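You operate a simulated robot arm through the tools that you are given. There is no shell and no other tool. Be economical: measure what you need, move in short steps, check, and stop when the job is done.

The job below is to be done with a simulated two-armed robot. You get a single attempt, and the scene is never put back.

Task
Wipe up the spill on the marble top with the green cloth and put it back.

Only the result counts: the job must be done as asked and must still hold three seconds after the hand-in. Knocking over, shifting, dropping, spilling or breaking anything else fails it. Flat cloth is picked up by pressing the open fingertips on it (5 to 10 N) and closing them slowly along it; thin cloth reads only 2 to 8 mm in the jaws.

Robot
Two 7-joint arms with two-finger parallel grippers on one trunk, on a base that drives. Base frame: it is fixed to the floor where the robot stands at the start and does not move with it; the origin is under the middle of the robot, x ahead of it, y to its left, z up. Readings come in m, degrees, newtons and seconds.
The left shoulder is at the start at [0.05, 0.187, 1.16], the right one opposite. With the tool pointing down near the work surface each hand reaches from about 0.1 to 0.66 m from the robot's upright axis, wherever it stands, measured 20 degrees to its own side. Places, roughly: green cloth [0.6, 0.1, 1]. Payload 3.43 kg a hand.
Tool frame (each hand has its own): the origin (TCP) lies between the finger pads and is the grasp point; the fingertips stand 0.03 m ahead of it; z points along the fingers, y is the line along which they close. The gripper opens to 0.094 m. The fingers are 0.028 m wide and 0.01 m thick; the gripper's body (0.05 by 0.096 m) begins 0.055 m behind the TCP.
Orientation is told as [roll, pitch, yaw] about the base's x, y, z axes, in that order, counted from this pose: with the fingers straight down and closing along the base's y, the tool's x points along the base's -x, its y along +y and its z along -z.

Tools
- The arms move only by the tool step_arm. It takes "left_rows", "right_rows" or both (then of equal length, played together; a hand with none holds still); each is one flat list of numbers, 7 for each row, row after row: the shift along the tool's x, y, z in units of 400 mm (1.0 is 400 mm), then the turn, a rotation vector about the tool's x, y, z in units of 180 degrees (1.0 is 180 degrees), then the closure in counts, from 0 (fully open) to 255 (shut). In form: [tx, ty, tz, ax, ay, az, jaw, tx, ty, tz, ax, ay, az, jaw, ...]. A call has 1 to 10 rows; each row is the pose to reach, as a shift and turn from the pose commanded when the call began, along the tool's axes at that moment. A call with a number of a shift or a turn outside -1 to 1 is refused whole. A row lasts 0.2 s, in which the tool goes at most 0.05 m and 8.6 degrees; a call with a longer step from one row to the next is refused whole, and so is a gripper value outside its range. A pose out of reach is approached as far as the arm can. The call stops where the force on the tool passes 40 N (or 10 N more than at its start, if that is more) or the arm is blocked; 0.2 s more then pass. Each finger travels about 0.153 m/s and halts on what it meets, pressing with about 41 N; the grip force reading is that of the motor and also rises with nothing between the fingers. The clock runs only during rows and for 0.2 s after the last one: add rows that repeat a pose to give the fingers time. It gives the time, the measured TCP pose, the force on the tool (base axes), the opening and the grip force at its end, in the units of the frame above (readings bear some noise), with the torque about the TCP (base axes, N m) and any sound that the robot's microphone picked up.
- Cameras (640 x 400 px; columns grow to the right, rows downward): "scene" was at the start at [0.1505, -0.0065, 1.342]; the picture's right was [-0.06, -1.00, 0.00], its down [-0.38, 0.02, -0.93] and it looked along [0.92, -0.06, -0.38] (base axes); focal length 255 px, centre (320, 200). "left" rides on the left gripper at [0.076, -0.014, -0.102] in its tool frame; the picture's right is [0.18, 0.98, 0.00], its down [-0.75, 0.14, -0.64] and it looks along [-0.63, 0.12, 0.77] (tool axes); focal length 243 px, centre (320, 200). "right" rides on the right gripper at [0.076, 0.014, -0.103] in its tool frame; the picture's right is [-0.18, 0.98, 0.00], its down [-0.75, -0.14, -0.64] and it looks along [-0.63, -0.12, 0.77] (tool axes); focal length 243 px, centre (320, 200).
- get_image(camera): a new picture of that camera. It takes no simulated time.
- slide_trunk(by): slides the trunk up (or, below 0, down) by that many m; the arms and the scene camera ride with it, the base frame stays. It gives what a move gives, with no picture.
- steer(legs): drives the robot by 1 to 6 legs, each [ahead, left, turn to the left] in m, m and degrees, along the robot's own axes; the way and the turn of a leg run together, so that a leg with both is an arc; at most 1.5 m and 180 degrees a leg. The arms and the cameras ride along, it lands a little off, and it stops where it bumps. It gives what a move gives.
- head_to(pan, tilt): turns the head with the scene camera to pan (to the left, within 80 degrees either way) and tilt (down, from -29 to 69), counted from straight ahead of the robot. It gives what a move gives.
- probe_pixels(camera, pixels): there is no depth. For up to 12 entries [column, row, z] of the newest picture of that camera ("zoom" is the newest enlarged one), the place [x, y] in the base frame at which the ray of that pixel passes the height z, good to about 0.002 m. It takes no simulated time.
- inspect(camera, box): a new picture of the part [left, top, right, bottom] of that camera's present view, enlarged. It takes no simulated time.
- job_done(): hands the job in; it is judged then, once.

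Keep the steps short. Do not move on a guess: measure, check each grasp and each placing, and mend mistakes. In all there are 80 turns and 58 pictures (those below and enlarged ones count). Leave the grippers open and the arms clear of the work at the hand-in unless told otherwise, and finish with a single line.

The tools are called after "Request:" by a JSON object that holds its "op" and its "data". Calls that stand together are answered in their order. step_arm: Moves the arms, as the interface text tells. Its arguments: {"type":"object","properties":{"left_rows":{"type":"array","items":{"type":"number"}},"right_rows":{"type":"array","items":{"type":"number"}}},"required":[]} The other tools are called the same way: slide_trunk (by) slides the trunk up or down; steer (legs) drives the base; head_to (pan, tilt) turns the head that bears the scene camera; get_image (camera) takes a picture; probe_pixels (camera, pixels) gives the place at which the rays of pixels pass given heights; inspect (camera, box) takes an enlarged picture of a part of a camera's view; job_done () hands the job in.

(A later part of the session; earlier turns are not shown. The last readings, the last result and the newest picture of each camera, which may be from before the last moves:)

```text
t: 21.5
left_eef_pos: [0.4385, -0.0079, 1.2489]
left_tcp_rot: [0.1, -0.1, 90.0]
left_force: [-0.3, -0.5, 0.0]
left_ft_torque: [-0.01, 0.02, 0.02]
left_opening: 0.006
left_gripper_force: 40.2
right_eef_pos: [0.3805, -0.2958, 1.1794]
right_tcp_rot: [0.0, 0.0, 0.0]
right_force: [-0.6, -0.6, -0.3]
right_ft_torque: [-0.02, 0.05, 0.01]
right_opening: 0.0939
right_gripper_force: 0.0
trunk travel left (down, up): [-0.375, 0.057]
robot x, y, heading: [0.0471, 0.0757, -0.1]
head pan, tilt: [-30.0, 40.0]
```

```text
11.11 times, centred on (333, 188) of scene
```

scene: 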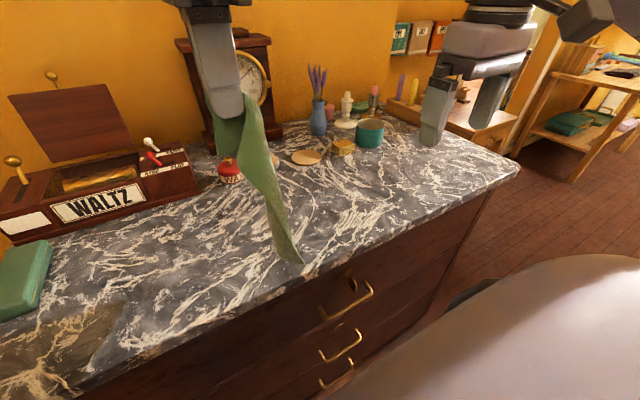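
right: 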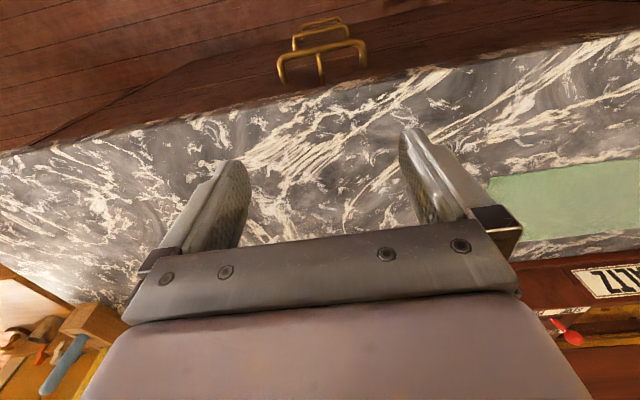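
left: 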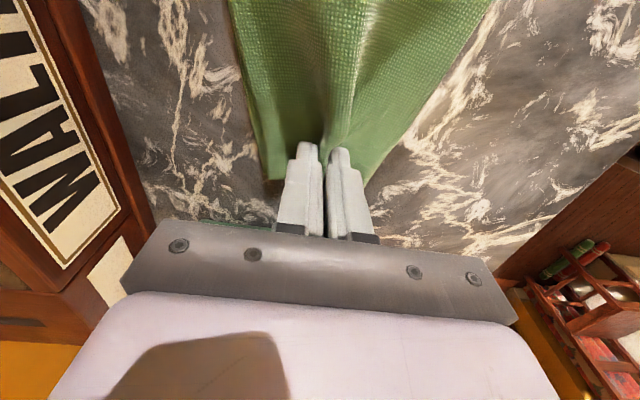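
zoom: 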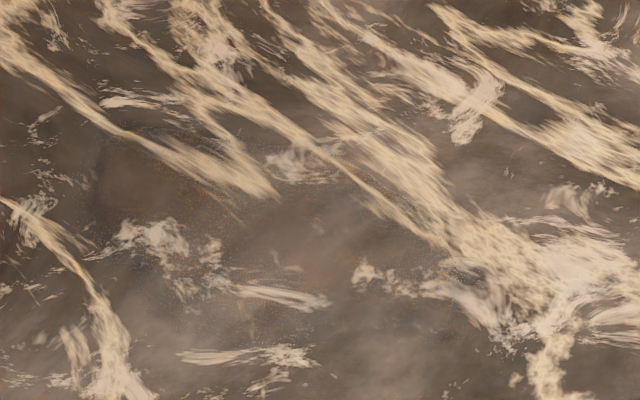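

The patch has a rusty speckled tint. I'll bring the right wrist camera over (0.583,-0.207) for a close view, with fingertips about 4 cm above the top and nothing beneath.

Request:
{"op": "step_arm", "data": {"right_rows": [-0.07, 0.04, 0.06, 0, 0, 0, 0, -0.14, 0.08, 0.13, 0, 0, 0, 0, -0.21, 0.12, 0.2, 0, 0, 0, 0, -0.28, 0.16, 0.27, 0, 0, 0, 0, -0.34, 0.2, 0.34, 0, 0, 0, 0, -0.375, 0.227, 0.39, 0, 0, 0, 0, -0.375, 0.227, 0.39, 0, 0, 0, 0]}}

Request:
{"op": "inspect", "data": {"camera": "right", "box": [200, 90, 440, 250]}}

```text
t: 23.1
left_eef_pos: [0.4382, -0.0085, 1.2482]
left_tcp_rot: [-0.1, -0.1, 90.0]
left_force: [0.1, 0.3, 0.5]
left_ft_torque: [0.02, 0.0, 0.0]
left_opening: 0.0063
left_gripper_force: 40.2
right_eef_pos: [0.529, -0.2064, 1.0234]
right_tcp_rot: [0.0, 0.1, -0.2]
right_force: [0.3, 0.0, 0.0]
right_ft_torque: [0.0, 0.02, 0.02]
right_opening: 0.0938
right_gripper_force: 0.0
trunk travel left (down, up): [-0.375, 0.057]
robot x, y, heading: [0.05, 0.0753, -0.2]
head pan, tilt: [-30.0, 40.0]
```

```text
2.50 times, centred on (320, 170) of right
```

zoom: 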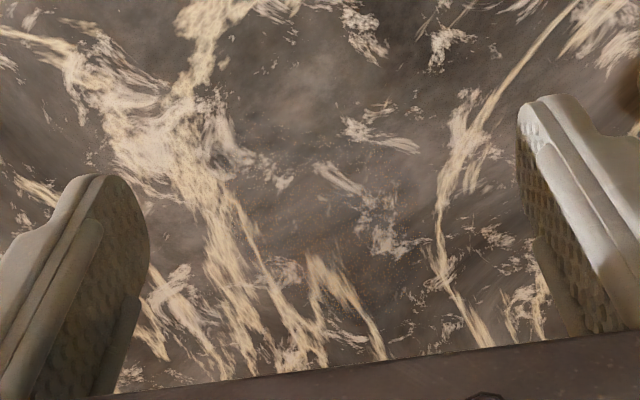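

A faint warm-brown speckled area shows at about (220–440, 130–340) here. I'll enlarge it once more and probe its extent.

Request:
{"op": "inspect", "data": {"camera": "right", "box": [260, 110, 400, 230]}}

Request:
{"op": "probe_pixels", "data": {"camera": "zoom", "pixels": [[0, 0, 0.95], [320, 200, 0.95], [600, 20, 0.95], [100, 350, 0.95], [500, 350, 0.95], [100, 100, 0.95]]}}

```text
3.33 times, centred on (330, 170) of right
```

zoom: 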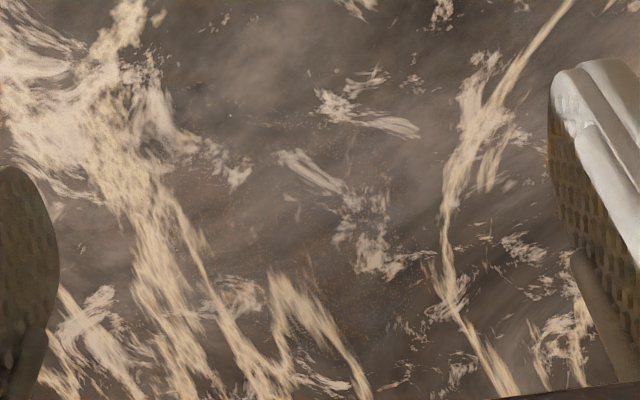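

```text
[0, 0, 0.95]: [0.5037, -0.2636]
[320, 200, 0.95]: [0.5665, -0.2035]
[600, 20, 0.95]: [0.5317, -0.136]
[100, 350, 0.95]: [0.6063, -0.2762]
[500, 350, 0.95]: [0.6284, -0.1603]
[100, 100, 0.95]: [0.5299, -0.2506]
```

The patch is a real faint stain. It is speckled, stays put while the shadows move, and is about 0.1 m across, centred near (0.58,-0.207). The left hand can't reach it from here. I'll retract the right hand the way it came and then drive the robot 0.34 m to the right, with the cloth hanging clear in front.

Request:
{"op": "step_arm", "data": {"right_rows": [0.06, -0.03, -0.07, 0, 0, 0, 0, 0.12, -0.06, -0.15, 0, 0, 0, 0, 0.18, -0.09, -0.23, 0, 0, 0, 0, 0.25, -0.12, -0.3, 0, 0, 0, 0, 0.32, -0.14, -0.36, 0, 0, 0, 0, 0.4, -0.15, -0.39, 0, 0, 0, 0, 0.48, -0.15, -0.39, 0, 0, 0, 0, 0.48, -0.15, -0.39, 0, 0, 0, 0]}}

Request:
{"op": "steer", "data": {"legs": [[0, -0.34, 0]]}}

Request:
{"op": "head_to", "data": {"pan": 0, "tilt": 38}}

Request:
{"op": "get_image", "data": {"camera": "scene"}}

```text
t: 24.9
left_eef_pos: [0.4398, -0.0077, 1.2484]
left_tcp_rot: [0.0, 0.0, 90.1]
left_force: [0.5, 0.2, 0.1]
left_ft_torque: [0.02, 0.01, -0.01]
left_opening: 0.006
left_gripper_force: 40.1
right_eef_pos: [0.3372, -0.2655, 1.1785]
right_tcp_rot: [0.1, 0.0, -0.1]
right_force: [0.5, 0.8, 0.2]
right_ft_torque: [0.01, -0.02, 0.0]
right_opening: 0.0941
right_gripper_force: 0.1
trunk travel left (down, up): [-0.375, 0.057]
robot x, y, heading: [0.0466, 0.0792, -0.2]
head pan, tilt: [-30.0, 40.0]
```

```text
t: 28.4
left_eef_pos: [0.4379, -0.344, 1.2494]
left_tcp_rot: [0.0, 0.0, 90.0]
left_force: [-1.0, 0.1, 0.6]
left_ft_torque: [0.03, -0.02, -0.03]
left_opening: 0.0059
left_gripper_force: 40.7
right_eef_pos: [0.339, -0.6031, 1.1797]
right_tcp_rot: [0.0, -0.1, -0.2]
right_force: [0.5, -0.4, -0.5]
right_ft_torque: [-0.03, -0.03, 0.03]
right_opening: 0.094
right_gripper_force: 0.1
trunk travel left (down, up): [-0.375, 0.057]
robot x, y, heading: [0.0492, -0.2567, 0.0]
head pan, tilt: [-30.0, 40.0]
```

```text
t: 29.3
left_eef_pos: [0.4383, -0.3444, 1.2494]
left_tcp_rot: [0.0, 0.0, 90.0]
left_force: [0.2, -0.4, 0.3]
left_ft_torque: [-0.01, 0.01, -0.01]
left_opening: 0.0063
left_gripper_force: 40.5
right_eef_pos: [0.3391, -0.6025, 1.1803]
right_tcp_rot: [0.0, 0.0, 0.0]
right_force: [-0.5, -0.5, -0.5]
right_ft_torque: [0.03, -0.02, -0.01]
right_opening: 0.0939
right_gripper_force: 0.0
trunk travel left (down, up): [-0.375, 0.057]
robot x, y, heading: [0.0513, -0.2589, -0.1]
head pan, tilt: [0.0, 38.0]
```

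```text
17 pictures are left
```

scene: 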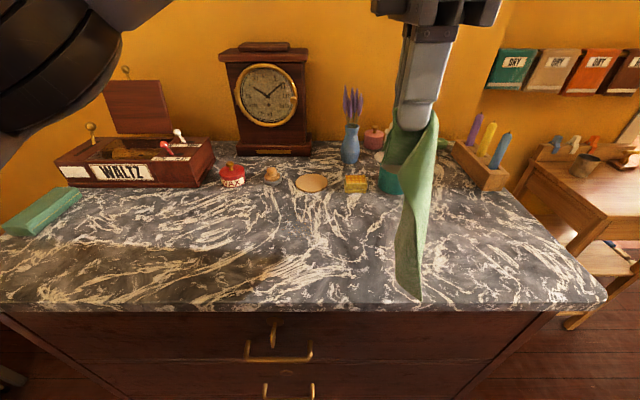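

The robot now stands at y≈-0.26. I'll take one enlarged view of the stain area around (300,225) before wiping.

Request:
{"op": "inspect", "data": {"camera": "scene", "box": [240, 185, 370, 265]}}

Request:
{"op": "probe_pixels", "data": {"camera": "zoom", "pixels": [[250, 150, 0.95], [200, 100, 0.95], [300, 200, 0.95], [200, 200, 0.95], [300, 100, 0.95], [350, 40, 0.95]]}}

```text
4.92 times, centred on (305, 225) of scene
```

zoom: 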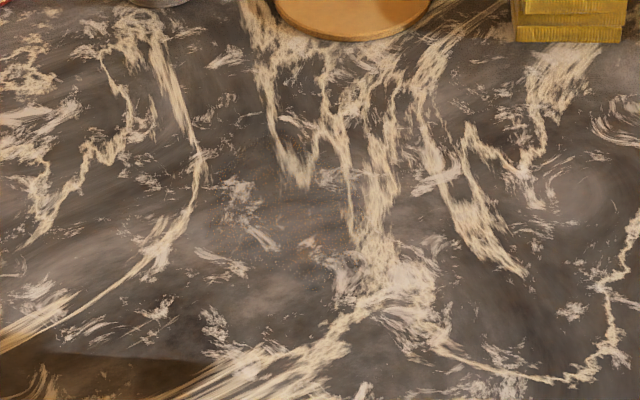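

```text
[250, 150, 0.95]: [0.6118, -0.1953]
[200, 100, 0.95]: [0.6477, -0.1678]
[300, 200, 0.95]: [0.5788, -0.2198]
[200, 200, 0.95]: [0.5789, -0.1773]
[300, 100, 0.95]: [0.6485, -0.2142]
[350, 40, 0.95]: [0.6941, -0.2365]
```

The stain spans about x 0.54–0.65, y -0.165 to -0.245. The disc and block behind start at x≈0.69. To keep the cloth off them, I'll turn the hand back to yaw 0 so the cloth trails towards the robot while I wipe.

Request:
{"op": "step_arm", "data": {"left_rows": [0, 0, 0, 0, 0, 0.046, 255, 0, 0, 0, 0, 0, 0.092, 255, 0, 0, 0, 0, 0, 0.138, 255, 0, 0, 0, 0, 0, 0.184, 255, 0, 0, 0, 0, 0, 0.23, 255, 0, 0, 0, 0, 0, 0.276, 255, 0, 0, 0, 0, 0, 0.322, 255, 0, 0, 0, 0, 0, 0.368, 255, 0, 0, 0, 0, 0, 0.414, 255, 0, 0, 0, 0, 0, 0.46, 255]}}

Request:
{"op": "step_arm", "data": {"left_rows": [0, 0, 0, 0, 0, 0.04, 255, -0.1, 0, 0, 0, 0, 0.04, 255, -0.2, 0, 0, 0, 0, 0.04, 255, -0.3, 0, 0, 0, 0, 0.04, 255, -0.3, 0, 0, 0, 0, 0.04, 255]}}

```text
t: 31.5
left_eef_pos: [0.4388, -0.3435, 1.248]
left_tcp_rot: [-0.1, 0.0, 7.1]
left_force: [0.1, -0.4, -0.9]
left_ft_torque: [0.0, 0.04, 0.05]
left_opening: 0.0039
left_gripper_force: 38.0
right_eef_pos: [0.3383, -0.6014, 1.179]
right_tcp_rot: [0.0, -0.1, -0.1]
right_force: [-0.4, -0.4, 0.2]
right_ft_torque: [0.03, 0.02, -0.01]
right_opening: 0.0939
right_gripper_force: 0.1
trunk travel left (down, up): [-0.375, 0.057]
robot x, y, heading: [0.0483, -0.2595, -0.1]
head pan, tilt: [0.0, 38.0]
```

```text
t: 32.9
left_eef_pos: [0.5505, -0.2602, 1.2561]
left_tcp_rot: [-3.9, 0.2, 5.4]
left_force: [0.6, 0.0, -0.5]
left_ft_torque: [0.01, 0.02, 0.02]
left_opening: 0.0036
left_gripper_force: 37.9
left hand out of reach, approached as far as the arm can: row 3, 4, 5
right_eef_pos: [0.3382, -0.6006, 1.1806]
right_tcp_rot: [0.0, 0.0, 0.0]
right_force: [0.4, 0.7, -0.5]
right_ft_torque: [0.01, -0.02, -0.04]
right_opening: 0.0938
right_gripper_force: 0.0
trunk travel left (down, up): [-0.375, 0.057]
robot x, y, heading: [0.0467, -0.2575, -0.0]
head pan, tilt: [0.0, 38.0]
stopped in row 5 (left hand): the arm was blocked; the commanded pose is now the measured one
```

That forward move ran out of reach on the right side and tilted the hand slightly, and the opening dropped to 3.6 mm. I'll bring the hand back to about (0.45,-0.205), level it, and check the cloth.

Request:
{"op": "step_arm", "data": {"left_rows": [0.08, 0.05, 0, -0.007, 0, 0.01, 255, 0.16, 0.1, 0, -0.014, 0, 0.02, 255, 0.25, 0.14, 0, -0.022, 0, 0.03, 255, 0.25, 0.14, 0, -0.022, 0, 0.03, 255]}}

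Request:
{"op": "get_image", "data": {"camera": "scene"}}

```text
t: 33.9
left_eef_pos: [0.4429, -0.2173, 1.2524]
left_tcp_rot: [0.3, -0.2, -0.2]
left_force: [0.8, 0.1, 0.1]
left_ft_torque: [0.01, -0.01, 0.04]
left_opening: 0.0042
left_gripper_force: 38.4
right_eef_pos: [0.3377, -0.6015, 1.1796]
right_tcp_rot: [0.2, -0.1, -0.1]
right_force: [0.1, -0.8, -0.1]
right_ft_torque: [-0.01, 0.0, 0.0]
right_opening: 0.094
right_gripper_force: 0.1
trunk travel left (down, up): [-0.375, 0.057]
robot x, y, heading: [0.0503, -0.2547, -0.3]
head pan, tilt: [0.0, 38.0]
```

```text
15 pictures are left
```

scene: 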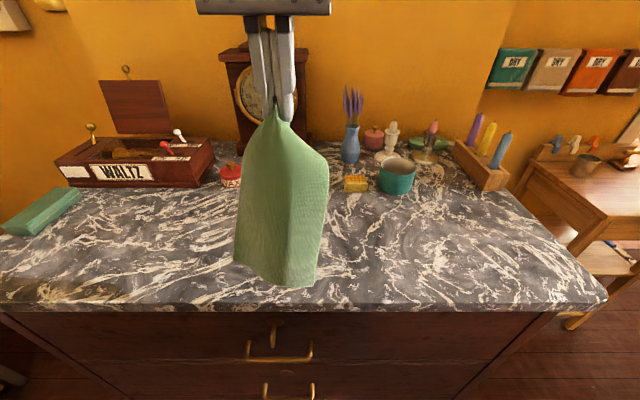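

The cloth still hangs from the fingertips. I'll now lower it forward so the tail lays out towards the robot, ending at about (0.57,-0.215, 1.0).

Request:
{"op": "step_arm", "data": {"left_rows": [-0.045, 0, 0.09, 0, 0, 0, 255, -0.09, 0, 0.18, 0, 0, 0, 255, -0.135, 0, 0.27, 0, 0, 0, 255, -0.18, 0, 0.36, 0, 0, 0, 255, -0.225, 0, 0.45, 0, 0, 0, 255, -0.27, 0, 0.54, 0, 0, 0, 255, -0.32, 0, 0.63, 0, 0, 0, 255, -0.32, 0, 0.63, 0, 0, 0, 255]}}

Request:
{"op": "get_image", "data": {"camera": "scene"}}

```text
t: 35.7
left_eef_pos: [0.5723, -0.2154, 1.0015]
left_tcp_rot: [0.3, -0.1, -0.2]
left_force: [0.2, -0.2, -0.3]
left_ft_torque: [0.0, 0.01, 0.06]
left_opening: 0.0039
left_gripper_force: 38.8
right_eef_pos: [0.3375, -0.602, 1.1791]
right_tcp_rot: [-0.1, -0.1, 0.0]
right_force: [-0.7, -0.4, 0.1]
right_ft_torque: [0.0, -0.03, 0.04]
right_opening: 0.094
right_gripper_force: 0.0
trunk travel left (down, up): [-0.375, 0.057]
robot x, y, heading: [0.0475, -0.2578, -0.2]
head pan, tilt: [0.0, 38.0]
```

```text
14 pictures are left
```

scene: 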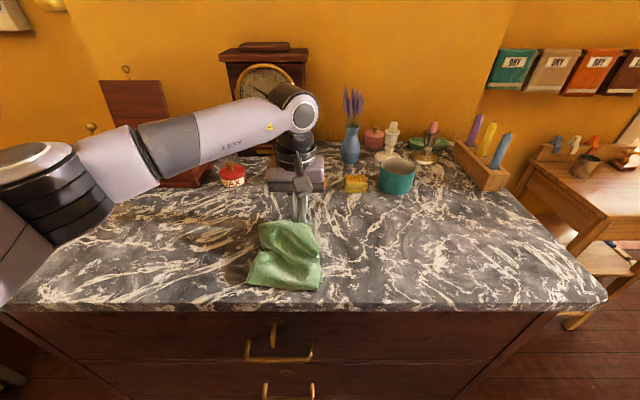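

The cloth is laid out as planned. I'll press down gently until about 8 N.

Request:
{"op": "step_arm", "data": {"left_rows": [0, 0, 0.025, 0, 0, 0, 255, 0, 0, 0.04, 0, 0, 0, 255, 0, 0, 0.047, 0, 0, 0, 255, 0, 0, 0.047, 0, 0, 0, 255]}}

```text
t: 36.7
left_eef_pos: [0.5721, -0.2172, 0.9831]
left_tcp_rot: [0.3, -0.3, -0.3]
left_force: [-0.1, -3.0, 13.4]
left_ft_torque: [-0.06, 0.13, 0.05]
left_opening: 0.0042
left_gripper_force: 38.5
right_eef_pos: [0.3372, -0.6014, 1.1795]
right_tcp_rot: [0.0, 0.0, -0.1]
right_force: [0.1, 0.1, 0.5]
right_ft_torque: [0.0, -0.01, -0.02]
right_opening: 0.0941
right_gripper_force: 0.2
trunk travel left (down, up): [-0.375, 0.057]
robot x, y, heading: [0.0514, -0.26, -0.1]
head pan, tilt: [0.0, 38.0]
```

13 N is a bit much, so I'll ease up 1 mm and start wiping in y-strokes from x≈0.535 outward.

Request:
{"op": "step_arm", "data": {"left_rows": [0.0925, -0.025, -0.002, 0, 0, 0, 255, 0.0925, -0.1075, -0.002, 0, 0, 0, 255, 0.0925, -0.025, -0.002, 0, 0, 0, 255, 0.0925, 0.0625, -0.002, 0, 0, 0, 255, 0.0925, 0.155, -0.002, 0, 0, 0, 255, 0.0425, 0.155, -0.002, 0, 0, 0, 255, 0.0425, 0.0625, -0.002, 0, 0, 0, 255, 0.0425, -0.025, -0.002, 0, 0, 0, 255, 0.0425, -0.1075, -0.002, 0, 0, 0, 255, -0.0075, -0.1075, -0.002, 0, 0, 0, 255]}}

```text
t: 38.9
left_eef_pos: [0.5734, -0.259, 0.9841]
left_tcp_rot: [0.3, -0.1, -0.1]
left_force: [-1.1, -1.0, 3.4]
left_ft_torque: [-0.02, 0.06, 0.0]
left_opening: 0.0039
left_gripper_force: 38.3
right_eef_pos: [0.3372, -0.6011, 1.1794]
right_tcp_rot: [0.1, 0.0, -0.1]
right_force: [0.7, 0.6, -0.3]
right_ft_torque: [-0.01, -0.04, 0.0]
right_opening: 0.094
right_gripper_force: 0.1
trunk travel left (down, up): [-0.375, 0.057]
robot x, y, heading: [0.0507, -0.2612, -0.0]
head pan, tilt: [0.0, 38.0]
```

The force fell to 3.4 N, so I'll press about 1.2 mm deeper and continue with the next strokes.

Request:
{"op": "step_arm", "data": {"left_rows": [0, 0.0875, 0.003, 0, 0, 0, 255, 0, 0.175, 0.003, 0, 0, 0, 255, 0, 0.2625, 0.003, 0, 0, 0, 255, -0.05, 0.2625, 0.003, 0, 0, 0, 255, -0.05, 0.175, 0.003, 0, 0, 0, 255, -0.05, 0.0875, 0.003, 0, 0, 0, 255, -0.05, 0, 0.003, 0, 0, 0, 255, -0.1, 0, 0.003, 0, 0, 0, 255, -0.1, 0.0875, 0.003, 0, 0, 0, 255, -0.1, 0.175, 0.003, 0, 0, 0, 255]}}

Request:
{"op": "step_arm", "data": {"left_rows": [0, 0.0875, 0.001, 0, 0, 0, 255, -0.05, 0.0875, 0.001, 0, 0, 0, 255, -0.05, 0, 0.001, 0, 0, 0, 255, -0.05, -0.0875, 0.001, 0, 0, 0, 255, -0.05, -0.175, 0.001, 0, 0, 0, 255, -0.085, -0.175, 0.001, 0, 0, 0, 255, -0.085, -0.0875, 0.001, 0, 0, 0, 255, -0.085, 0, 0.001, 0, 0, 0, 255, -0.085, 0.0875, 0.001, 0, 0, 0, 255]}}

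Request:
{"op": "get_image", "data": {"camera": "scene"}}

```text
t: 41.1
left_eef_pos: [0.6165, -0.1896, 0.9832]
left_tcp_rot: [0.4, -0.1, -0.2]
left_force: [1.0, -0.1, 3.4]
left_ft_torque: [0.02, -0.02, 0.04]
left_opening: 0.0037
left_gripper_force: 38.3
right_eef_pos: [0.3382, -0.6019, 1.1789]
right_tcp_rot: [-0.1, 0.0, -0.2]
right_force: [0.0, -0.5, -0.6]
right_ft_torque: [-0.04, 0.0, -0.02]
right_opening: 0.0941
right_gripper_force: 0.1
trunk travel left (down, up): [-0.375, 0.057]
robot x, y, heading: [0.0523, -0.2589, -0.0]
head pan, tilt: [0.0, 38.0]
```

```text
t: 43.1
left_eef_pos: [0.6508, -0.1524, 0.9829]
left_tcp_rot: [0.4, -0.2, -0.1]
left_force: [0.1, -2.0, 10.4]
left_ft_torque: [-0.1, -0.02, 0.07]
left_opening: 0.0038
left_gripper_force: 37.5
left hand out of reach, approached as far as the arm can: row 5, 6, 7
right_eef_pos: [0.3376, -0.6013, 1.1802]
right_tcp_rot: [0.1, 0.0, -0.1]
right_force: [-0.3, -0.5, 0.9]
right_ft_torque: [-0.02, -0.03, -0.01]
right_opening: 0.0941
right_gripper_force: 0.2
trunk travel left (down, up): [-0.375, 0.057]
robot x, y, heading: [0.0481, -0.2592, -0.1]
head pan, tilt: [0.0, 38.0]
```

```text
13 pictures are left
```

scene: 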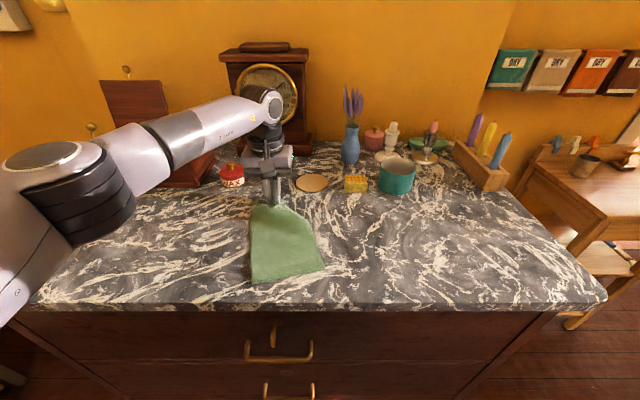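

The strokes covered the patch, and the disc and block haven't moved. I'll lift the cloth back and to the left to look at the result.

Request:
{"op": "step_arm", "data": {"left_rows": [0.06, 0, -0.09, 0, 0, 0, 255, 0.12, 0.02, -0.18, 0, 0, 0, 255, 0.18, 0.04, -0.27, 0, 0, 0, 255, 0.24, 0.07, -0.36, 0, 0, 0, 255, 0.3, 0.11, -0.45, 0, 0, 0, 255, 0.37, 0.16, -0.53, 0, 0, 0, 255, 0.43, 0.22, -0.6, 0, 0, 0, 255, 0.5, 0.28, -0.65, 0, 0, 0, 255, 0.5, 0.28, -0.65, 0, 0, 0, 255]}}

Request:
{"op": "inspect", "data": {"camera": "scene", "box": [240, 185, 370, 265]}}

```text
t: 45.1
left_eef_pos: [0.4492, -0.0422, 1.2416]
left_tcp_rot: [0.4, -0.1, -0.2]
left_force: [0.4, -0.4, -0.2]
left_ft_torque: [-0.03, 0.01, 0.03]
left_opening: 0.0039
left_gripper_force: 38.2
right_eef_pos: [0.338, -0.6025, 1.1789]
right_tcp_rot: [0.1, 0.0, -0.1]
right_force: [0.7, -0.3, 0.6]
right_ft_torque: [0.03, 0.01, 0.05]
right_opening: 0.0941
right_gripper_force: 0.1
trunk travel left (down, up): [-0.375, 0.057]
robot x, y, heading: [0.0504, -0.2563, 0.0]
head pan, tilt: [0.0, 38.0]
```

```text
4.92 times, centred on (305, 225) of scene
```

zoom: 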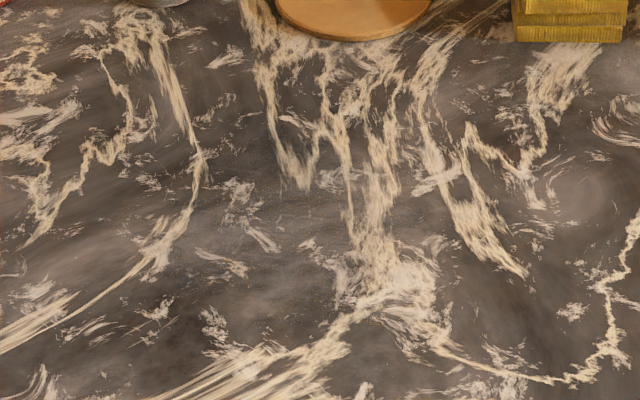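

The veins at (305,243) turned from brownish to pale, so the stain is going. A tighter enlargement will show any residue.

Request:
{"op": "inspect", "data": {"camera": "scene", "box": [270, 200, 326, 236]}}

```text
11.11 times, centred on (298, 218) of scene
```

zoom: 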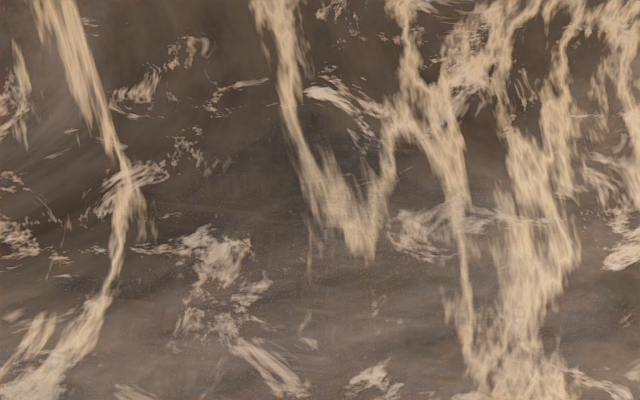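

A few faint specks remain, so I'll make a second, wider pass. First I'll probe where they are.

Request:
{"op": "probe_pixels", "data": {"camera": "zoom", "pixels": [[100, 180, 0.95], [470, 340, 0.95], [280, 250, 0.95], [280, 380, 0.95], [280, 120, 0.95], [120, 300, 0.95], [470, 200, 0.95]]}}

```text
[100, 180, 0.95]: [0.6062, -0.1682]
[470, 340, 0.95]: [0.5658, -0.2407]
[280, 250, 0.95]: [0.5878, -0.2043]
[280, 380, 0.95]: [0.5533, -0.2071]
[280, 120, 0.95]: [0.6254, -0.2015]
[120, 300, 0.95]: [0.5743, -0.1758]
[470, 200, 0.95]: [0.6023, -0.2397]
```

I'll drive 0.07 m further right for better reach, then lay the cloth down again at about (0.57,-0.2).

Request:
{"op": "steer", "data": {"legs": [[0, -0.07, 0]]}}

Request:
{"op": "step_arm", "data": {"left_rows": [-0.04, -0.03, 0.09, 0, 0, 0, 255, -0.08, -0.06, 0.18, 0, 0, 0, 255, -0.12, -0.09, 0.27, 0, 0, 0, 255, -0.17, -0.12, 0.36, 0, 0, 0, 255, -0.22, -0.15, 0.45, 0, 0, 0, 255, -0.26, -0.19, 0.53, 0, 0, 0, 255, -0.3, -0.225, 0.6, 0, 0, 0, 255, -0.3, -0.225, 0.63, 0, 0, 0, 255, -0.3, -0.225, 0.645, 0, 0, 0, 255, -0.3, -0.225, 0.645, 0, 0, 0, 255]}}

```text
t: 46.4
left_eef_pos: [0.4494, -0.1103, 1.2412]
left_tcp_rot: [0.4, -0.1, -0.3]
left_force: [0.3, -0.2, -0.3]
left_ft_torque: [-0.02, 0.01, 0.06]
left_opening: 0.0038
left_gripper_force: 38.4
right_eef_pos: [0.3382, -0.6705, 1.1798]
right_tcp_rot: [0.1, 0.0, -0.1]
right_force: [0.5, -0.5, -0.3]
right_ft_torque: [0.01, -0.01, 0.02]
right_opening: 0.0939
right_gripper_force: 0.1
trunk travel left (down, up): [-0.375, 0.057]
robot x, y, heading: [0.0502, -0.322, 0.4]
head pan, tilt: [0.0, 38.0]
```

```text
t: 48.6
left_eef_pos: [0.57, -0.1985, 0.9845]
left_tcp_rot: [0.2, -0.3, -0.3]
left_force: [1.8, -0.4, 12.3]
left_ft_torque: [0.0, 0.06, 0.04]
left_opening: 0.0039
left_gripper_force: 38.5
right_eef_pos: [0.3377, -0.6703, 1.1799]
right_tcp_rot: [0.0, 0.1, -0.1]
right_force: [0.6, -0.7, -0.2]
right_ft_torque: [0.0, 0.03, -0.03]
right_opening: 0.0939
right_gripper_force: 0.1
trunk travel left (down, up): [-0.375, 0.057]
robot x, y, heading: [0.0496, -0.3204, -0.0]
head pan, tilt: [0.0, 38.0]
```

12 N to begin with, and the force drops once the hand moves. I'll wipe in x-strokes stepping from y≈-0.14 towards -0.265.

Request:
{"op": "step_arm", "data": {"left_rows": [0.1, 0.05, 0, 0, 0, 0, 255, 0.1, 0.146, 0, 0, 0, 0, 255, 0, 0.146, 0, 0, 0, 0, 255, -0.1, 0.146, 0, 0, 0, 0, 255, -0.2, 0.146, 0, 0, 0, 0, 255, -0.2, 0.1, 0, 0, 0, 0, 255, -0.1, 0.1, 0, 0, 0, 0, 255, 0, 0.1, 0, 0, 0, 0, 255, 0.1, 0.1, 0, 0, 0, 0, 255, 0.1, 0.055, 0, 0, 0, 0, 255]}}

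Request:
{"op": "step_arm", "data": {"left_rows": [-0.1, 0, 0, 0, 0, 0, 255, -0.2, 0, 0, 0, 0, 0, 255, -0.3, 0, 0, 0, 0, 0, 255, -0.3, -0.045, 0, 0, 0, 0, 255, -0.2, -0.045, 0, 0, 0, 0, 255, -0.1, -0.045, 0, 0, 0, 0, 255, 0, -0.045, 0, 0, 0, 0, 255, 0, -0.09, 0, 0, 0, 0, 255, -0.1, -0.09, 0, 0, 0, 0, 255, -0.2, -0.09, 0, 0, 0, 0, 255]}}

Request:
{"op": "step_arm", "data": {"left_rows": [-0.1, 0, 0, 0, 0, 0, 255, -0.1, -0.045, 0, 0, 0, 0, 255, 0, -0.045, 0, 0, 0, 0, 255, 0.1, -0.045, 0, 0, 0, 0, 255, 0.2, -0.045, 0, 0, 0, 0, 255, 0.2, -0.09, 0, 0, 0, 0, 255, 0.1, -0.09, 0, 0, 0, 0, 255, 0, -0.09, 0, 0, 0, 0, 255, -0.1, -0.09, 0, 0, 0, 0, 255]}}

Request:
{"op": "step_arm", "data": {"left_rows": [0, -0.04, 0, 0, 0, 0, 255, 0.1, -0.04, 0, 0, 0, 0, 255, 0.2, -0.04, 0, 0, 0, 0, 255, 0.3, -0.04, 0, 0, 0, 0, 255]}}

Request:
{"op": "get_image", "data": {"camera": "scene"}}

```text
t: 50.8
left_eef_pos: [0.5269, -0.1779, 0.9843]
left_tcp_rot: [0.5, -0.2, 0.0]
left_force: [-0.6, 6.2, 19.1]
left_ft_torque: [0.26, 0.21, -0.03]
left_opening: 0.004
left_gripper_force: 38.6
right_eef_pos: [0.3378, -0.6694, 1.1807]
right_tcp_rot: [0.1, -0.1, 0.0]
right_force: [1.0, -0.3, 0.6]
right_ft_torque: [0.05, 0.02, 0.02]
right_opening: 0.0938
right_gripper_force: 0.0
trunk travel left (down, up): [-0.375, 0.057]
robot x, y, heading: [0.0494, -0.3269, 0.2]
head pan, tilt: [0.0, 38.0]
```

```text
t: 53.0
left_eef_pos: [0.6069, -0.2132, 0.9835]
left_tcp_rot: [0.4, -0.1, -0.2]
left_force: [-2.2, -0.9, 7.5]
left_ft_torque: [-0.05, 0.19, 0.04]
left_opening: 0.0037
left_gripper_force: 38.6
right_eef_pos: [0.3364, -0.6703, 1.1794]
right_tcp_rot: [0.0, -0.1, -0.1]
right_force: [0.8, -0.5, -0.5]
right_ft_torque: [0.01, 0.0, 0.0]
right_opening: 0.0941
right_gripper_force: 0.0
trunk travel left (down, up): [-0.375, 0.057]
robot x, y, heading: [0.0493, -0.3257, 0.0]
head pan, tilt: [0.0, 38.0]
```

```text
t: 55.0
left_eef_pos: [0.6505, -0.25, 0.9845]
left_tcp_rot: [0.5, -0.2, -0.4]
left_force: [-1.5, -2.4, 4.9]
left_ft_torque: [-0.01, 0.08, 0.08]
left_opening: 0.0041
left_gripper_force: 39.0
right_eef_pos: [0.3372, -0.6707, 1.1798]
right_tcp_rot: [0.1, 0.0, -0.1]
right_force: [-0.4, 0.1, 0.1]
right_ft_torque: [0.02, -0.02, 0.01]
right_opening: 0.0941
right_gripper_force: 0.0
trunk travel left (down, up): [-0.375, 0.057]
robot x, y, heading: [0.048, -0.3288, -0.4]
head pan, tilt: [0.0, 38.0]
```

```text
t: 56.0
left_eef_pos: [0.5319, -0.2631, 0.9847]
left_tcp_rot: [0.3, -0.2, 0.0]
left_force: [3.9, 1.0, 12.8]
left_ft_torque: [0.04, 0.06, 0.02]
left_opening: 0.0041
left_gripper_force: 38.8
right_eef_pos: [0.3383, -0.6697, 1.1808]
right_tcp_rot: [0.0, 0.0, 0.0]
right_force: [-0.5, -0.6, -0.7]
right_ft_torque: [0.01, 0.02, 0.02]
right_opening: 0.094
right_gripper_force: 0.2
trunk travel left (down, up): [-0.375, 0.057]
robot x, y, heading: [0.0537, -0.3221, -0.0]
head pan, tilt: [0.0, 38.0]
```

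```text
10 pictures are left
```

scene: 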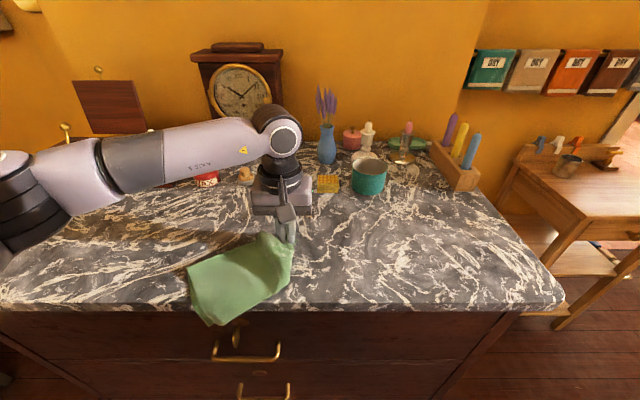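

Second pass done. I'll lift the cloth back and left and check the marble.

Request:
{"op": "step_arm", "data": {"left_rows": [0.03, 0, -0.1, 0, 0, 0, 255, 0.06, 0.02, -0.21, 0, 0, 0, 255, 0.09, 0.05, -0.32, 0, 0, 0, 255, 0.12, 0.09, -0.43, 0, 0, 0, 255, 0.15, 0.15, -0.53, 0, 0, 0, 255, 0.18, 0.22, -0.62, 0, 0, 0, 255, 0.21, 0.31, -0.66, 0, 0, 0, 255, 0.225, 0.41, -0.66, 0, 0, 0, 255, 0.225, 0.5, -0.66, 0, 0, 0, 255, 0.225, 0.5, -0.66, 0, 0, 0, 255]}}

Request:
{"op": "inspect", "data": {"camera": "scene", "box": [230, 185, 350, 260]}}

```text
t: 58.2
left_eef_pos: [0.4391, -0.064, 1.2472]
left_tcp_rot: [0.3, -0.1, -0.2]
left_force: [0.5, 0.2, -0.5]
left_ft_torque: [-0.01, -0.04, 0.05]
left_opening: 0.0041
left_gripper_force: 38.5
right_eef_pos: [0.338, -0.6694, 1.1793]
right_tcp_rot: [0.1, 0.0, -0.1]
right_force: [-0.5, 0.6, 0.2]
right_ft_torque: [-0.03, 0.02, 0.04]
right_opening: 0.094
right_gripper_force: 0.1
trunk travel left (down, up): [-0.375, 0.057]
robot x, y, heading: [0.0496, -0.3268, -0.0]
head pan, tilt: [0.0, 38.0]
```

```text
5.33 times, centred on (290, 222) of scene
```

zoom: 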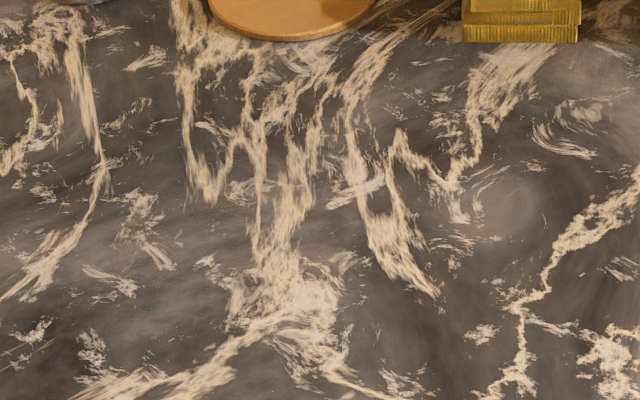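

The brown tint and specks are gone and the marble looks clean. Now I'll take the cloth back: drive 0.305 m left, then turn the hand to yaw 90 in the air.

Request:
{"op": "steer", "data": {"legs": [[0, 0.305, 0]]}}

Request:
{"op": "step_arm", "data": {"left_rows": [0, -0.05, 0, 0, 0, -0.046, 255, 0, -0.1, 0, 0, 0, -0.092, 255, 0, -0.15, 0, 0, 0, -0.138, 255, 0, -0.2, 0, 0, 0, -0.184, 255, 0, -0.25, 0, 0, 0, -0.23, 255, 0, -0.3, 0, 0, 0, -0.276, 255, 0, -0.35, 0, 0, 0, -0.322, 255, 0, -0.4, 0, 0, 0, -0.368, 255, 0, -0.45, 0, 0, 0, -0.414, 255, 0, -0.5, 0, 0, 0, -0.46, 255]}}

Request:
{"op": "step_arm", "data": {"left_rows": [0, 0, 0, 0, 0, -0.041, 255, 0, 0, 0, 0, 0, -0.041, 255]}}

```text
t: 61.4
left_eef_pos: [0.4389, 0.2381, 1.2461]
left_tcp_rot: [0.3, -0.1, -0.1]
left_force: [-0.8, 0.5, -0.1]
left_ft_torque: [0.01, -0.02, 0.05]
left_opening: 0.0042
left_gripper_force: 38.5
right_eef_pos: [0.3386, -0.367, 1.1788]
right_tcp_rot: [0.0, 0.0, 0.0]
right_force: [0.5, 0.6, -1.1]
right_ft_torque: [0.0, 0.0, 0.0]
right_opening: 0.0939
right_gripper_force: 0.0
trunk travel left (down, up): [-0.375, 0.057]
robot x, y, heading: [0.0503, -0.0213, 0.1]
head pan, tilt: [0.0, 38.0]
```

```text
t: 63.6
left_eef_pos: [0.4378, 0.0362, 1.2471]
left_tcp_rot: [-0.1, -0.3, 82.8]
left_force: [-1.4, -0.4, -0.8]
left_ft_torque: [0.02, 0.01, -0.06]
left_opening: 0.0036
left_gripper_force: 38.6
right_eef_pos: [0.3386, -0.3681, 1.1794]
right_tcp_rot: [0.1, 0.0, 0.0]
right_force: [0.7, 0.0, 0.3]
right_ft_torque: [0.02, 0.02, 0.0]
right_opening: 0.0942
right_gripper_force: 0.1
trunk travel left (down, up): [-0.375, 0.057]
robot x, y, heading: [0.0528, -0.0218, 0.1]
head pan, tilt: [0.0, 38.0]
```

```text
t: 64.2
left_eef_pos: [0.4387, 0.0375, 1.2467]
left_tcp_rot: [-0.1, -0.2, 90.2]
left_force: [-0.6, 0.1, 0.0]
left_ft_torque: [0.0, -0.03, -0.05]
left_opening: 0.0038
left_gripper_force: 38.7
right_eef_pos: [0.3392, -0.3674, 1.1792]
right_tcp_rot: [0.2, 0.1, 0.1]
right_force: [-0.6, 0.4, -0.3]
right_ft_torque: [-0.05, 0.0, 0.0]
right_opening: 0.094
right_gripper_force: 0.0
trunk travel left (down, up): [-0.375, 0.057]
robot x, y, heading: [0.0475, -0.0217, 0.3]
head pan, tilt: [0.0, 38.0]
```

Yaw is 90 again. I'll move forward to (0.598, 0.01, 1.23), with the hanging tail just above where the cloth's right end lay.

Request:
{"op": "step_arm", "data": {"left_rows": [0.02, -0.09, 0, 0, 0, 0, 255, 0.04, -0.18, 0, 0, 0, 0, 255, 0.06, -0.27, 0.02, 0, 0, 0, 255, 0.07, -0.35, 0.03, 0, 0, 0, 255, 0.07, -0.398, 0.04, 0, 0, 0, 255, 0.07, -0.398, 0.04, 0, 0, 0, 255, 0.07, -0.398, 0.04, 0, 0, 0, 255]}}

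Request:
{"op": "get_image", "data": {"camera": "scene"}}

```text
t: 65.8
left_eef_pos: [0.5807, 0.0179, 1.23]
left_tcp_rot: [-0.1, -0.3, 90.1]
left_force: [0.5, -0.2, 0.0]
left_ft_torque: [0.02, -0.01, -0.1]
left_opening: 0.0038
left_gripper_force: 38.4
left hand out of reach, approached as far as the arm can: row 5, 6, 7
right_eef_pos: [0.3394, -0.3664, 1.1792]
right_tcp_rot: [0.0, 0.0, 0.1]
right_force: [-0.4, -0.2, -0.3]
right_ft_torque: [-0.01, -0.03, -0.03]
right_opening: 0.0939
right_gripper_force: 0.0
trunk travel left (down, up): [-0.375, 0.057]
robot x, y, heading: [0.0496, -0.0255, 0.1]
head pan, tilt: [0.0, 38.0]
```

```text
8 pictures are left
```

scene: 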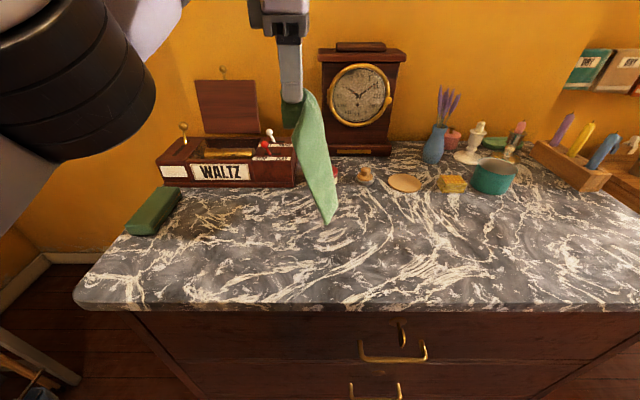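

The cloth hangs slightly slanted to the right. I'll probe its bottom tip to set the touchdown point.

Request:
{"op": "probe_pixels", "data": {"camera": "scene", "pixels": [[325, 226, 0.99], [325, 226, 1.01], [336, 205, 1.0], [337, 200, 1.01]]}}

Request:
{"op": "get_image", "data": {"camera": "left"}}

```text
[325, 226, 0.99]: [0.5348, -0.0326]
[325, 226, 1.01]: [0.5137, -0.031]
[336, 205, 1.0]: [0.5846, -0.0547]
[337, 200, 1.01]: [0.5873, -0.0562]
```

```text
7 pictures are left
```

left: 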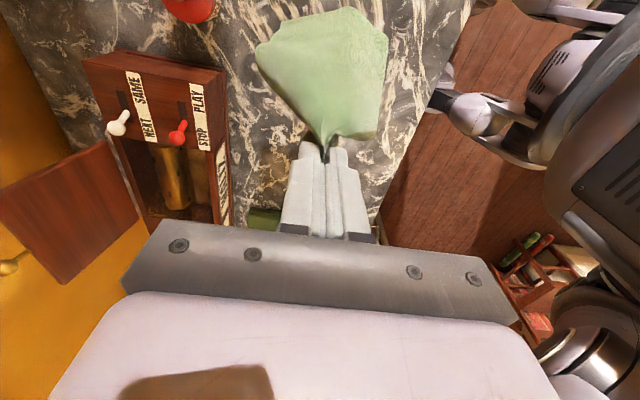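

The tail's lower edge is at about y -0.045. I'll shift left 5 cm and lower 4 cm so it lands near y≈0.

Request:
{"op": "step_arm", "data": {"left_rows": [-0.06, 0, 0, 0, 0, 0, 255, -0.12, 0, 0.03, 0, 0, 0, 255, -0.12, 0, 0.1, 0, 0, 0, 255, -0.12, 0, 0.1, 0, 0, 0, 255]}}

```text
t: 66.8
left_eef_pos: [0.5818, 0.064, 1.1911]
left_tcp_rot: [-0.2, -0.4, 90.2]
left_force: [-0.8, -0.9, -0.1]
left_ft_torque: [0.0, -0.02, -0.04]
left_opening: 0.0041
left_gripper_force: 38.6
right_eef_pos: [0.3381, -0.3672, 1.1797]
right_tcp_rot: [0.1, 0.1, -0.1]
right_force: [-1.0, 1.0, 1.0]
right_ft_torque: [-0.01, 0.0, -0.01]
right_opening: 0.0939
right_gripper_force: 0.0
trunk travel left (down, up): [-0.375, 0.057]
robot x, y, heading: [0.0492, -0.023, 0.1]
head pan, tilt: [0.0, 38.0]
```

No "out of reach" now. I'll lay the cloth down leftwards along an arc to (0.598, 0.232), tips ending about 1 cm above the top.

Request:
{"op": "step_arm", "data": {"left_rows": [-0.0775, -0.008, 0.0175, 0, 0, 0, 255, -0.1375, -0.016, 0.05, 0, 0, 0, 255, -0.2025, -0.024, 0.0975, 0, 0, 0, 255, -0.255, -0.03, 0.15, 0, 0, 0, 255, -0.3, -0.035, 0.205, 0, 0, 0, 255, -0.3375, -0.04, 0.2625, 0, 0, 0, 255, -0.3675, -0.04, 0.335, 0, 0, 0, 255, -0.4, -0.04, 0.44, 0, 0, 0, 255, -0.42, -0.04, 0.49, 0, 0, 0, 255, -0.42, -0.04, 0.49, 0, 0, 0, 255]}}

Request:
{"op": "get_image", "data": {"camera": "scene"}}

```text
t: 69.0
left_eef_pos: [0.5983, 0.2336, 0.9959]
left_tcp_rot: [-0.1, -0.3, 90.1]
left_force: [0.2, 0.6, 0.2]
left_ft_torque: [-0.02, -0.01, -0.07]
left_opening: 0.004
left_gripper_force: 38.2
right_eef_pos: [0.3389, -0.3681, 1.1795]
right_tcp_rot: [0.1, 0.1, -0.1]
right_force: [0.5, 0.0, -0.3]
right_ft_torque: [-0.02, -0.01, 0.04]
right_opening: 0.094
right_gripper_force: 0.1
trunk travel left (down, up): [-0.375, 0.057]
robot x, y, heading: [0.0524, -0.0243, 0.2]
head pan, tilt: [0.0, 38.0]
```

```text
6 pictures are left
```

scene: 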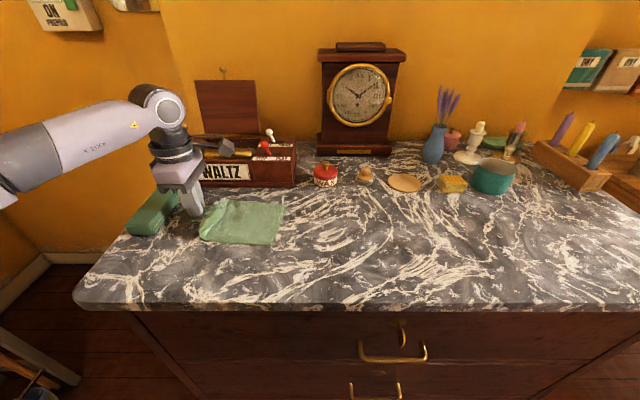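

The cloth is laid out. I'll probe its right end and visible corners.

Request:
{"op": "probe_pixels", "data": {"camera": "scene", "pixels": [[284, 204, 0.95], [272, 244, 0.95], [200, 239, 0.95], [226, 200, 0.95]]}}

```text
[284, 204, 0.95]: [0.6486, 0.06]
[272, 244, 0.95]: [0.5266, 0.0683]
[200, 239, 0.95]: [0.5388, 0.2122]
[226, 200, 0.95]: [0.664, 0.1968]
```

The right end lies at y≈0.064 instead of 0.002, so the cloth is slack. I'll lift it and lay it again from farther right, then pull it taut to the left along the top.

Request:
{"op": "step_arm", "data": {"left_rows": [0.02, 0, -0.1, 0, 0, 0, 255, 0.06, 0, -0.2, 0, 0, 0, 255, 0.12, 0.01, -0.29, 0, 0, 0, 255, 0.19, 0.02, -0.37, 0, 0, 0, 255, 0.27, 0.03, -0.44, 0, 0, 0, 255, 0.36, 0.04, -0.5, 0, 0, 0, 255, 0.46, 0.05, -0.52, 0, 0, 0, 255, 0.56, 0.05, -0.52, 0, 0, 0, 255, 0.61, 0.05, -0.52, 0, 0, 0, 255, 0.61, 0.05, -0.52, 0, 0, 0, 255]}}

```text
t: 71.2
left_eef_pos: [0.5778, -0.0127, 1.2039]
left_tcp_rot: [0.0, -0.3, 90.1]
left_force: [0.3, 0.6, 0.1]
left_ft_torque: [0.01, -0.02, -0.06]
left_opening: 0.0041
left_gripper_force: 38.4
right_eef_pos: [0.338, -0.366, 1.1784]
right_tcp_rot: [0.0, 0.1, 0.0]
right_force: [-1.1, 0.0, 1.1]
right_ft_torque: [-0.01, 0.01, -0.03]
right_opening: 0.094
right_gripper_force: 0.1
trunk travel left (down, up): [-0.375, 0.057]
robot x, y, heading: [0.0523, -0.0222, 0.0]
head pan, tilt: [0.0, 38.0]
```

Now I'll lay it again, descending first and then moving left.

Request:
{"op": "step_arm", "data": {"left_rows": [0, 0, 0.09, 0, 0, 0, 255, -0.06, -0.005, 0.14, 0, 0, 0, 255, -0.13, -0.01, 0.19, 0, 0, 0, 255, -0.2, -0.02, 0.24, 0, 0, 0, 255, -0.27, -0.03, 0.29, 0, 0, 0, 255, -0.34, -0.04, 0.35, 0, 0, 0, 255, -0.4, -0.05, 0.42, 0, 0, 0, 255, -0.46, -0.05, 0.49, 0, 0, 0, 255, -0.51, -0.05, 0.525, 0, 0, 0, 255, -0.56, -0.05, 0.53, 0, 0, 0, 255]}}

Request:
{"op": "get_image", "data": {"camera": "scene"}}

```text
t: 73.4
left_eef_pos: [0.5982, 0.2141, 0.9907]
left_tcp_rot: [-0.2, -0.3, 90.1]
left_force: [0.5, -0.7, 0.6]
left_ft_torque: [-0.03, -0.01, -0.06]
left_opening: 0.0038
left_gripper_force: 38.4
right_eef_pos: [0.3384, -0.3669, 1.18]
right_tcp_rot: [0.0, 0.0, 0.0]
right_force: [-0.6, 0.2, -0.4]
right_ft_torque: [0.02, -0.05, 0.03]
right_opening: 0.094
right_gripper_force: 0.1
trunk travel left (down, up): [-0.375, 0.057]
robot x, y, heading: [0.0497, -0.023, -0.1]
head pan, tilt: [0.0, 38.0]
```

```text
5 pictures are left
```

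scene: 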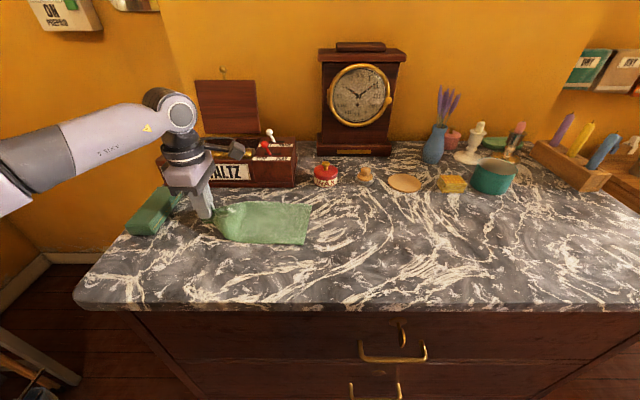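

Request:
{"op": "probe_pixels", "data": {"camera": "scene", "pixels": [[310, 205, 0.95], [307, 244, 0.95], [222, 242, 0.95], [218, 206, 0.95]]}}

```text
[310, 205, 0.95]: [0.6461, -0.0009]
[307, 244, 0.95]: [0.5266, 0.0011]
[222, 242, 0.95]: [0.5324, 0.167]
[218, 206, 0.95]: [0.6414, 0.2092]
```

The right end is now at y≈0, as it was originally. I'll pull the grip left to y≈0.236 and press down lightly.

Request:
{"op": "step_arm", "data": {"left_rows": [-0.02, -0.008, 0.005, 0, 0, 0, 255, -0.04, -0.015, 0.01, 0, 0, 0, 255, -0.055, -0.02, 0.015, 0, 0, 0, 255, -0.055, -0.02, 0.02, 0, 0, 0, 255, -0.055, -0.02, 0.024, 0, 0, 0, 255, -0.055, -0.02, 0.024, 0, 0, 0, 255]}}

```text
t: 74.8
left_eef_pos: [0.6064, 0.235, 0.9846]
left_tcp_rot: [-0.4, -0.3, 90.0]
left_force: [0.2, 0.5, 16.9]
left_ft_torque: [-0.2, -0.02, -0.08]
left_opening: 0.0037
left_gripper_force: 37.9
right_eef_pos: [0.3371, -0.3688, 1.1792]
right_tcp_rot: [0.1, -0.2, 0.0]
right_force: [-0.3, -0.2, -1.2]
right_ft_torque: [-0.02, -0.02, -0.01]
right_opening: 0.0941
right_gripper_force: 0.1
trunk travel left (down, up): [-0.375, 0.057]
robot x, y, heading: [0.0465, -0.0232, 0.2]
head pan, tilt: [0.0, 38.0]
```

17 N is too firm. I'll ease up slightly and open slowly while pressing, so the fold spreads.

Request:
{"op": "step_arm", "data": {"left_rows": [0, 0, -0.003, 0, 0, 0, 255, 0, 0, -0.003, 0, 0, 0, 235, 0, 0, -0.003, 0, 0, 0, 210, 0, 0, -0.003, 0, 0, 0, 185, 0, 0, -0.003, 0, 0, 0, 160, 0, 0, -0.003, 0, 0, 0, 135, 0, 0, -0.003, 0, 0, 0, 110, 0, 0, -0.003, 0, 0, 0, 85, 0, 0, -0.003, 0, 0, 0, 60, 0, 0, -0.003, 0, 0, 0, 45]}}

Request:
{"op": "step_arm", "data": {"left_rows": [0, 0, -0.02, 0, 0, 0, 45, 0, 0, -0.1, 0, 0, 0, 45, 0, 0, -0.2, 0, 0, 0, 45, 0.0, 0.1, -0.25, 0, 0, 0, 20, 0, 0.2, -0.28, 0, 0, 0, 0, 0, 0.3, -0.28, 0, 0, 0, 0, 0, 0.4, -0.28, 0, 0, 0, 0, 0, 0.5, -0.28, 0, 0, 0, 0]}}

Request:
{"op": "inspect", "data": {"camera": "scene", "box": [110, 170, 350, 270]}}

```text
t: 77.0
left_eef_pos: [0.6046, 0.2349, 0.9833]
left_tcp_rot: [-0.2, -0.4, 90.1]
left_force: [3.9, 0.2, 11.0]
left_ft_torque: [-0.16, 0.33, 0.04]
left_opening: 0.0756
left_gripper_force: 0.0
right_eef_pos: [0.3382, -0.3685, 1.1804]
right_tcp_rot: [0.1, -0.1, 0.0]
right_force: [-0.3, -0.6, -0.3]
right_ft_torque: [0.03, -0.01, 0.02]
right_opening: 0.0939
right_gripper_force: 0.1
trunk travel left (down, up): [-0.375, 0.057]
robot x, y, heading: [0.0463, -0.0236, 0.3]
head pan, tilt: [0.0, 38.0]
```

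```text
t: 78.8
left_eef_pos: [0.4058, 0.2333, 1.0941]
left_tcp_rot: [0.0, -0.3, 90.1]
left_force: [0.0, 0.1, -0.1]
left_ft_torque: [0.0, 0.0, -0.02]
left_opening: 0.0941
left_gripper_force: 0.0
right_eef_pos: [0.3376, -0.3679, 1.1799]
right_tcp_rot: [0.0, 0.0, 0.0]
right_force: [-0.3, -0.1, 0.2]
right_ft_torque: [-0.02, 0.02, -0.02]
right_opening: 0.0941
right_gripper_force: 0.2
trunk travel left (down, up): [-0.375, 0.057]
robot x, y, heading: [0.0484, -0.0243, 0.3]
head pan, tilt: [0.0, 38.0]
```

```text
2.67 times, centred on (230, 220) of scene
```

zoom: 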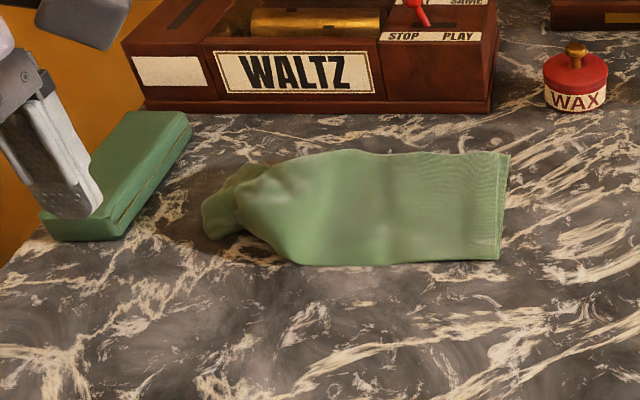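

The cloth is back in its place but its left end is bunched. I'll probe the bunch and try one gentle spread: fingertips nearly closed, press, then open slowly.

Request:
{"op": "probe_pixels", "data": {"camera": "zoom", "pixels": [[203, 220, 0.95], [245, 232, 0.95], [240, 165, 0.95], [300, 262, 0.95], [330, 155, 0.95], [265, 200, 0.96], [509, 153, 0.95], [499, 260, 0.95]]}}

Request:
{"op": "get_image", "data": {"camera": "left"}}

```text
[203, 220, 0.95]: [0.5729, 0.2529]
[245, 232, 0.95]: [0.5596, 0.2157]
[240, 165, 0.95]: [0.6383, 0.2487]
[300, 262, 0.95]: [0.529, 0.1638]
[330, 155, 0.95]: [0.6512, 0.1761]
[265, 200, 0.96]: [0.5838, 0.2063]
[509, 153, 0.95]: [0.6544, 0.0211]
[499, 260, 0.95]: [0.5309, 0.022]
```

```text
3 pictures are left
```

left: 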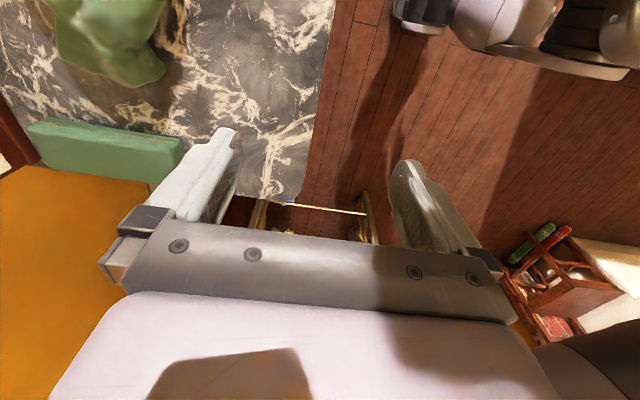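

The cloth spans x 0.53–0.65, y 0.02–0.253, close to its original place. I'll do one spread of the bunched end: hover over (0.602, 0.225) with the jaws nearly closed, then descend.

Request:
{"op": "step_arm", "data": {"left_rows": [0, -0.1, 0, 0, 0, 0, 100, 0, -0.2, 0, 0, 0, 0, 200, 0.01, -0.3, 0, 0, 0, 0, 215, 0.02, -0.4, 0, 0, 0, 0, 215, 0.02, -0.49, 0.05, 0, 0, 0, 215, 0.02, -0.49, 0.15, 0, 0, 0, 215, 0.02, -0.49, 0.22, 0, 0, 0, 215, 0.02, -0.49, 0.25, 0, 0, 0, 215, 0.02, -0.49, 0.27, 0, 0, 0, 215, 0.02, -0.49, 0.27, 0, 0, 0, 215]}}

```text
t: 81.0
left_eef_pos: [0.6023, 0.227, 0.986]
left_tcp_rot: [0.0, -0.4, 90.1]
left_force: [0.1, 0.2, 0.5]
left_ft_torque: [-0.02, 0.03, 0.04]
left_opening: 0.0146
left_gripper_force: 0.1
right_eef_pos: [0.338, -0.368, 1.1798]
right_tcp_rot: [0.2, 0.0, 0.0]
right_force: [-0.2, -0.1, 0.6]
right_ft_torque: [-0.01, 0.01, 0.0]
right_opening: 0.0942
right_gripper_force: 0.1
trunk travel left (down, up): [-0.375, 0.057]
robot x, y, heading: [0.0473, -0.0248, 0.2]
head pan, tilt: [0.0, 38.0]
```

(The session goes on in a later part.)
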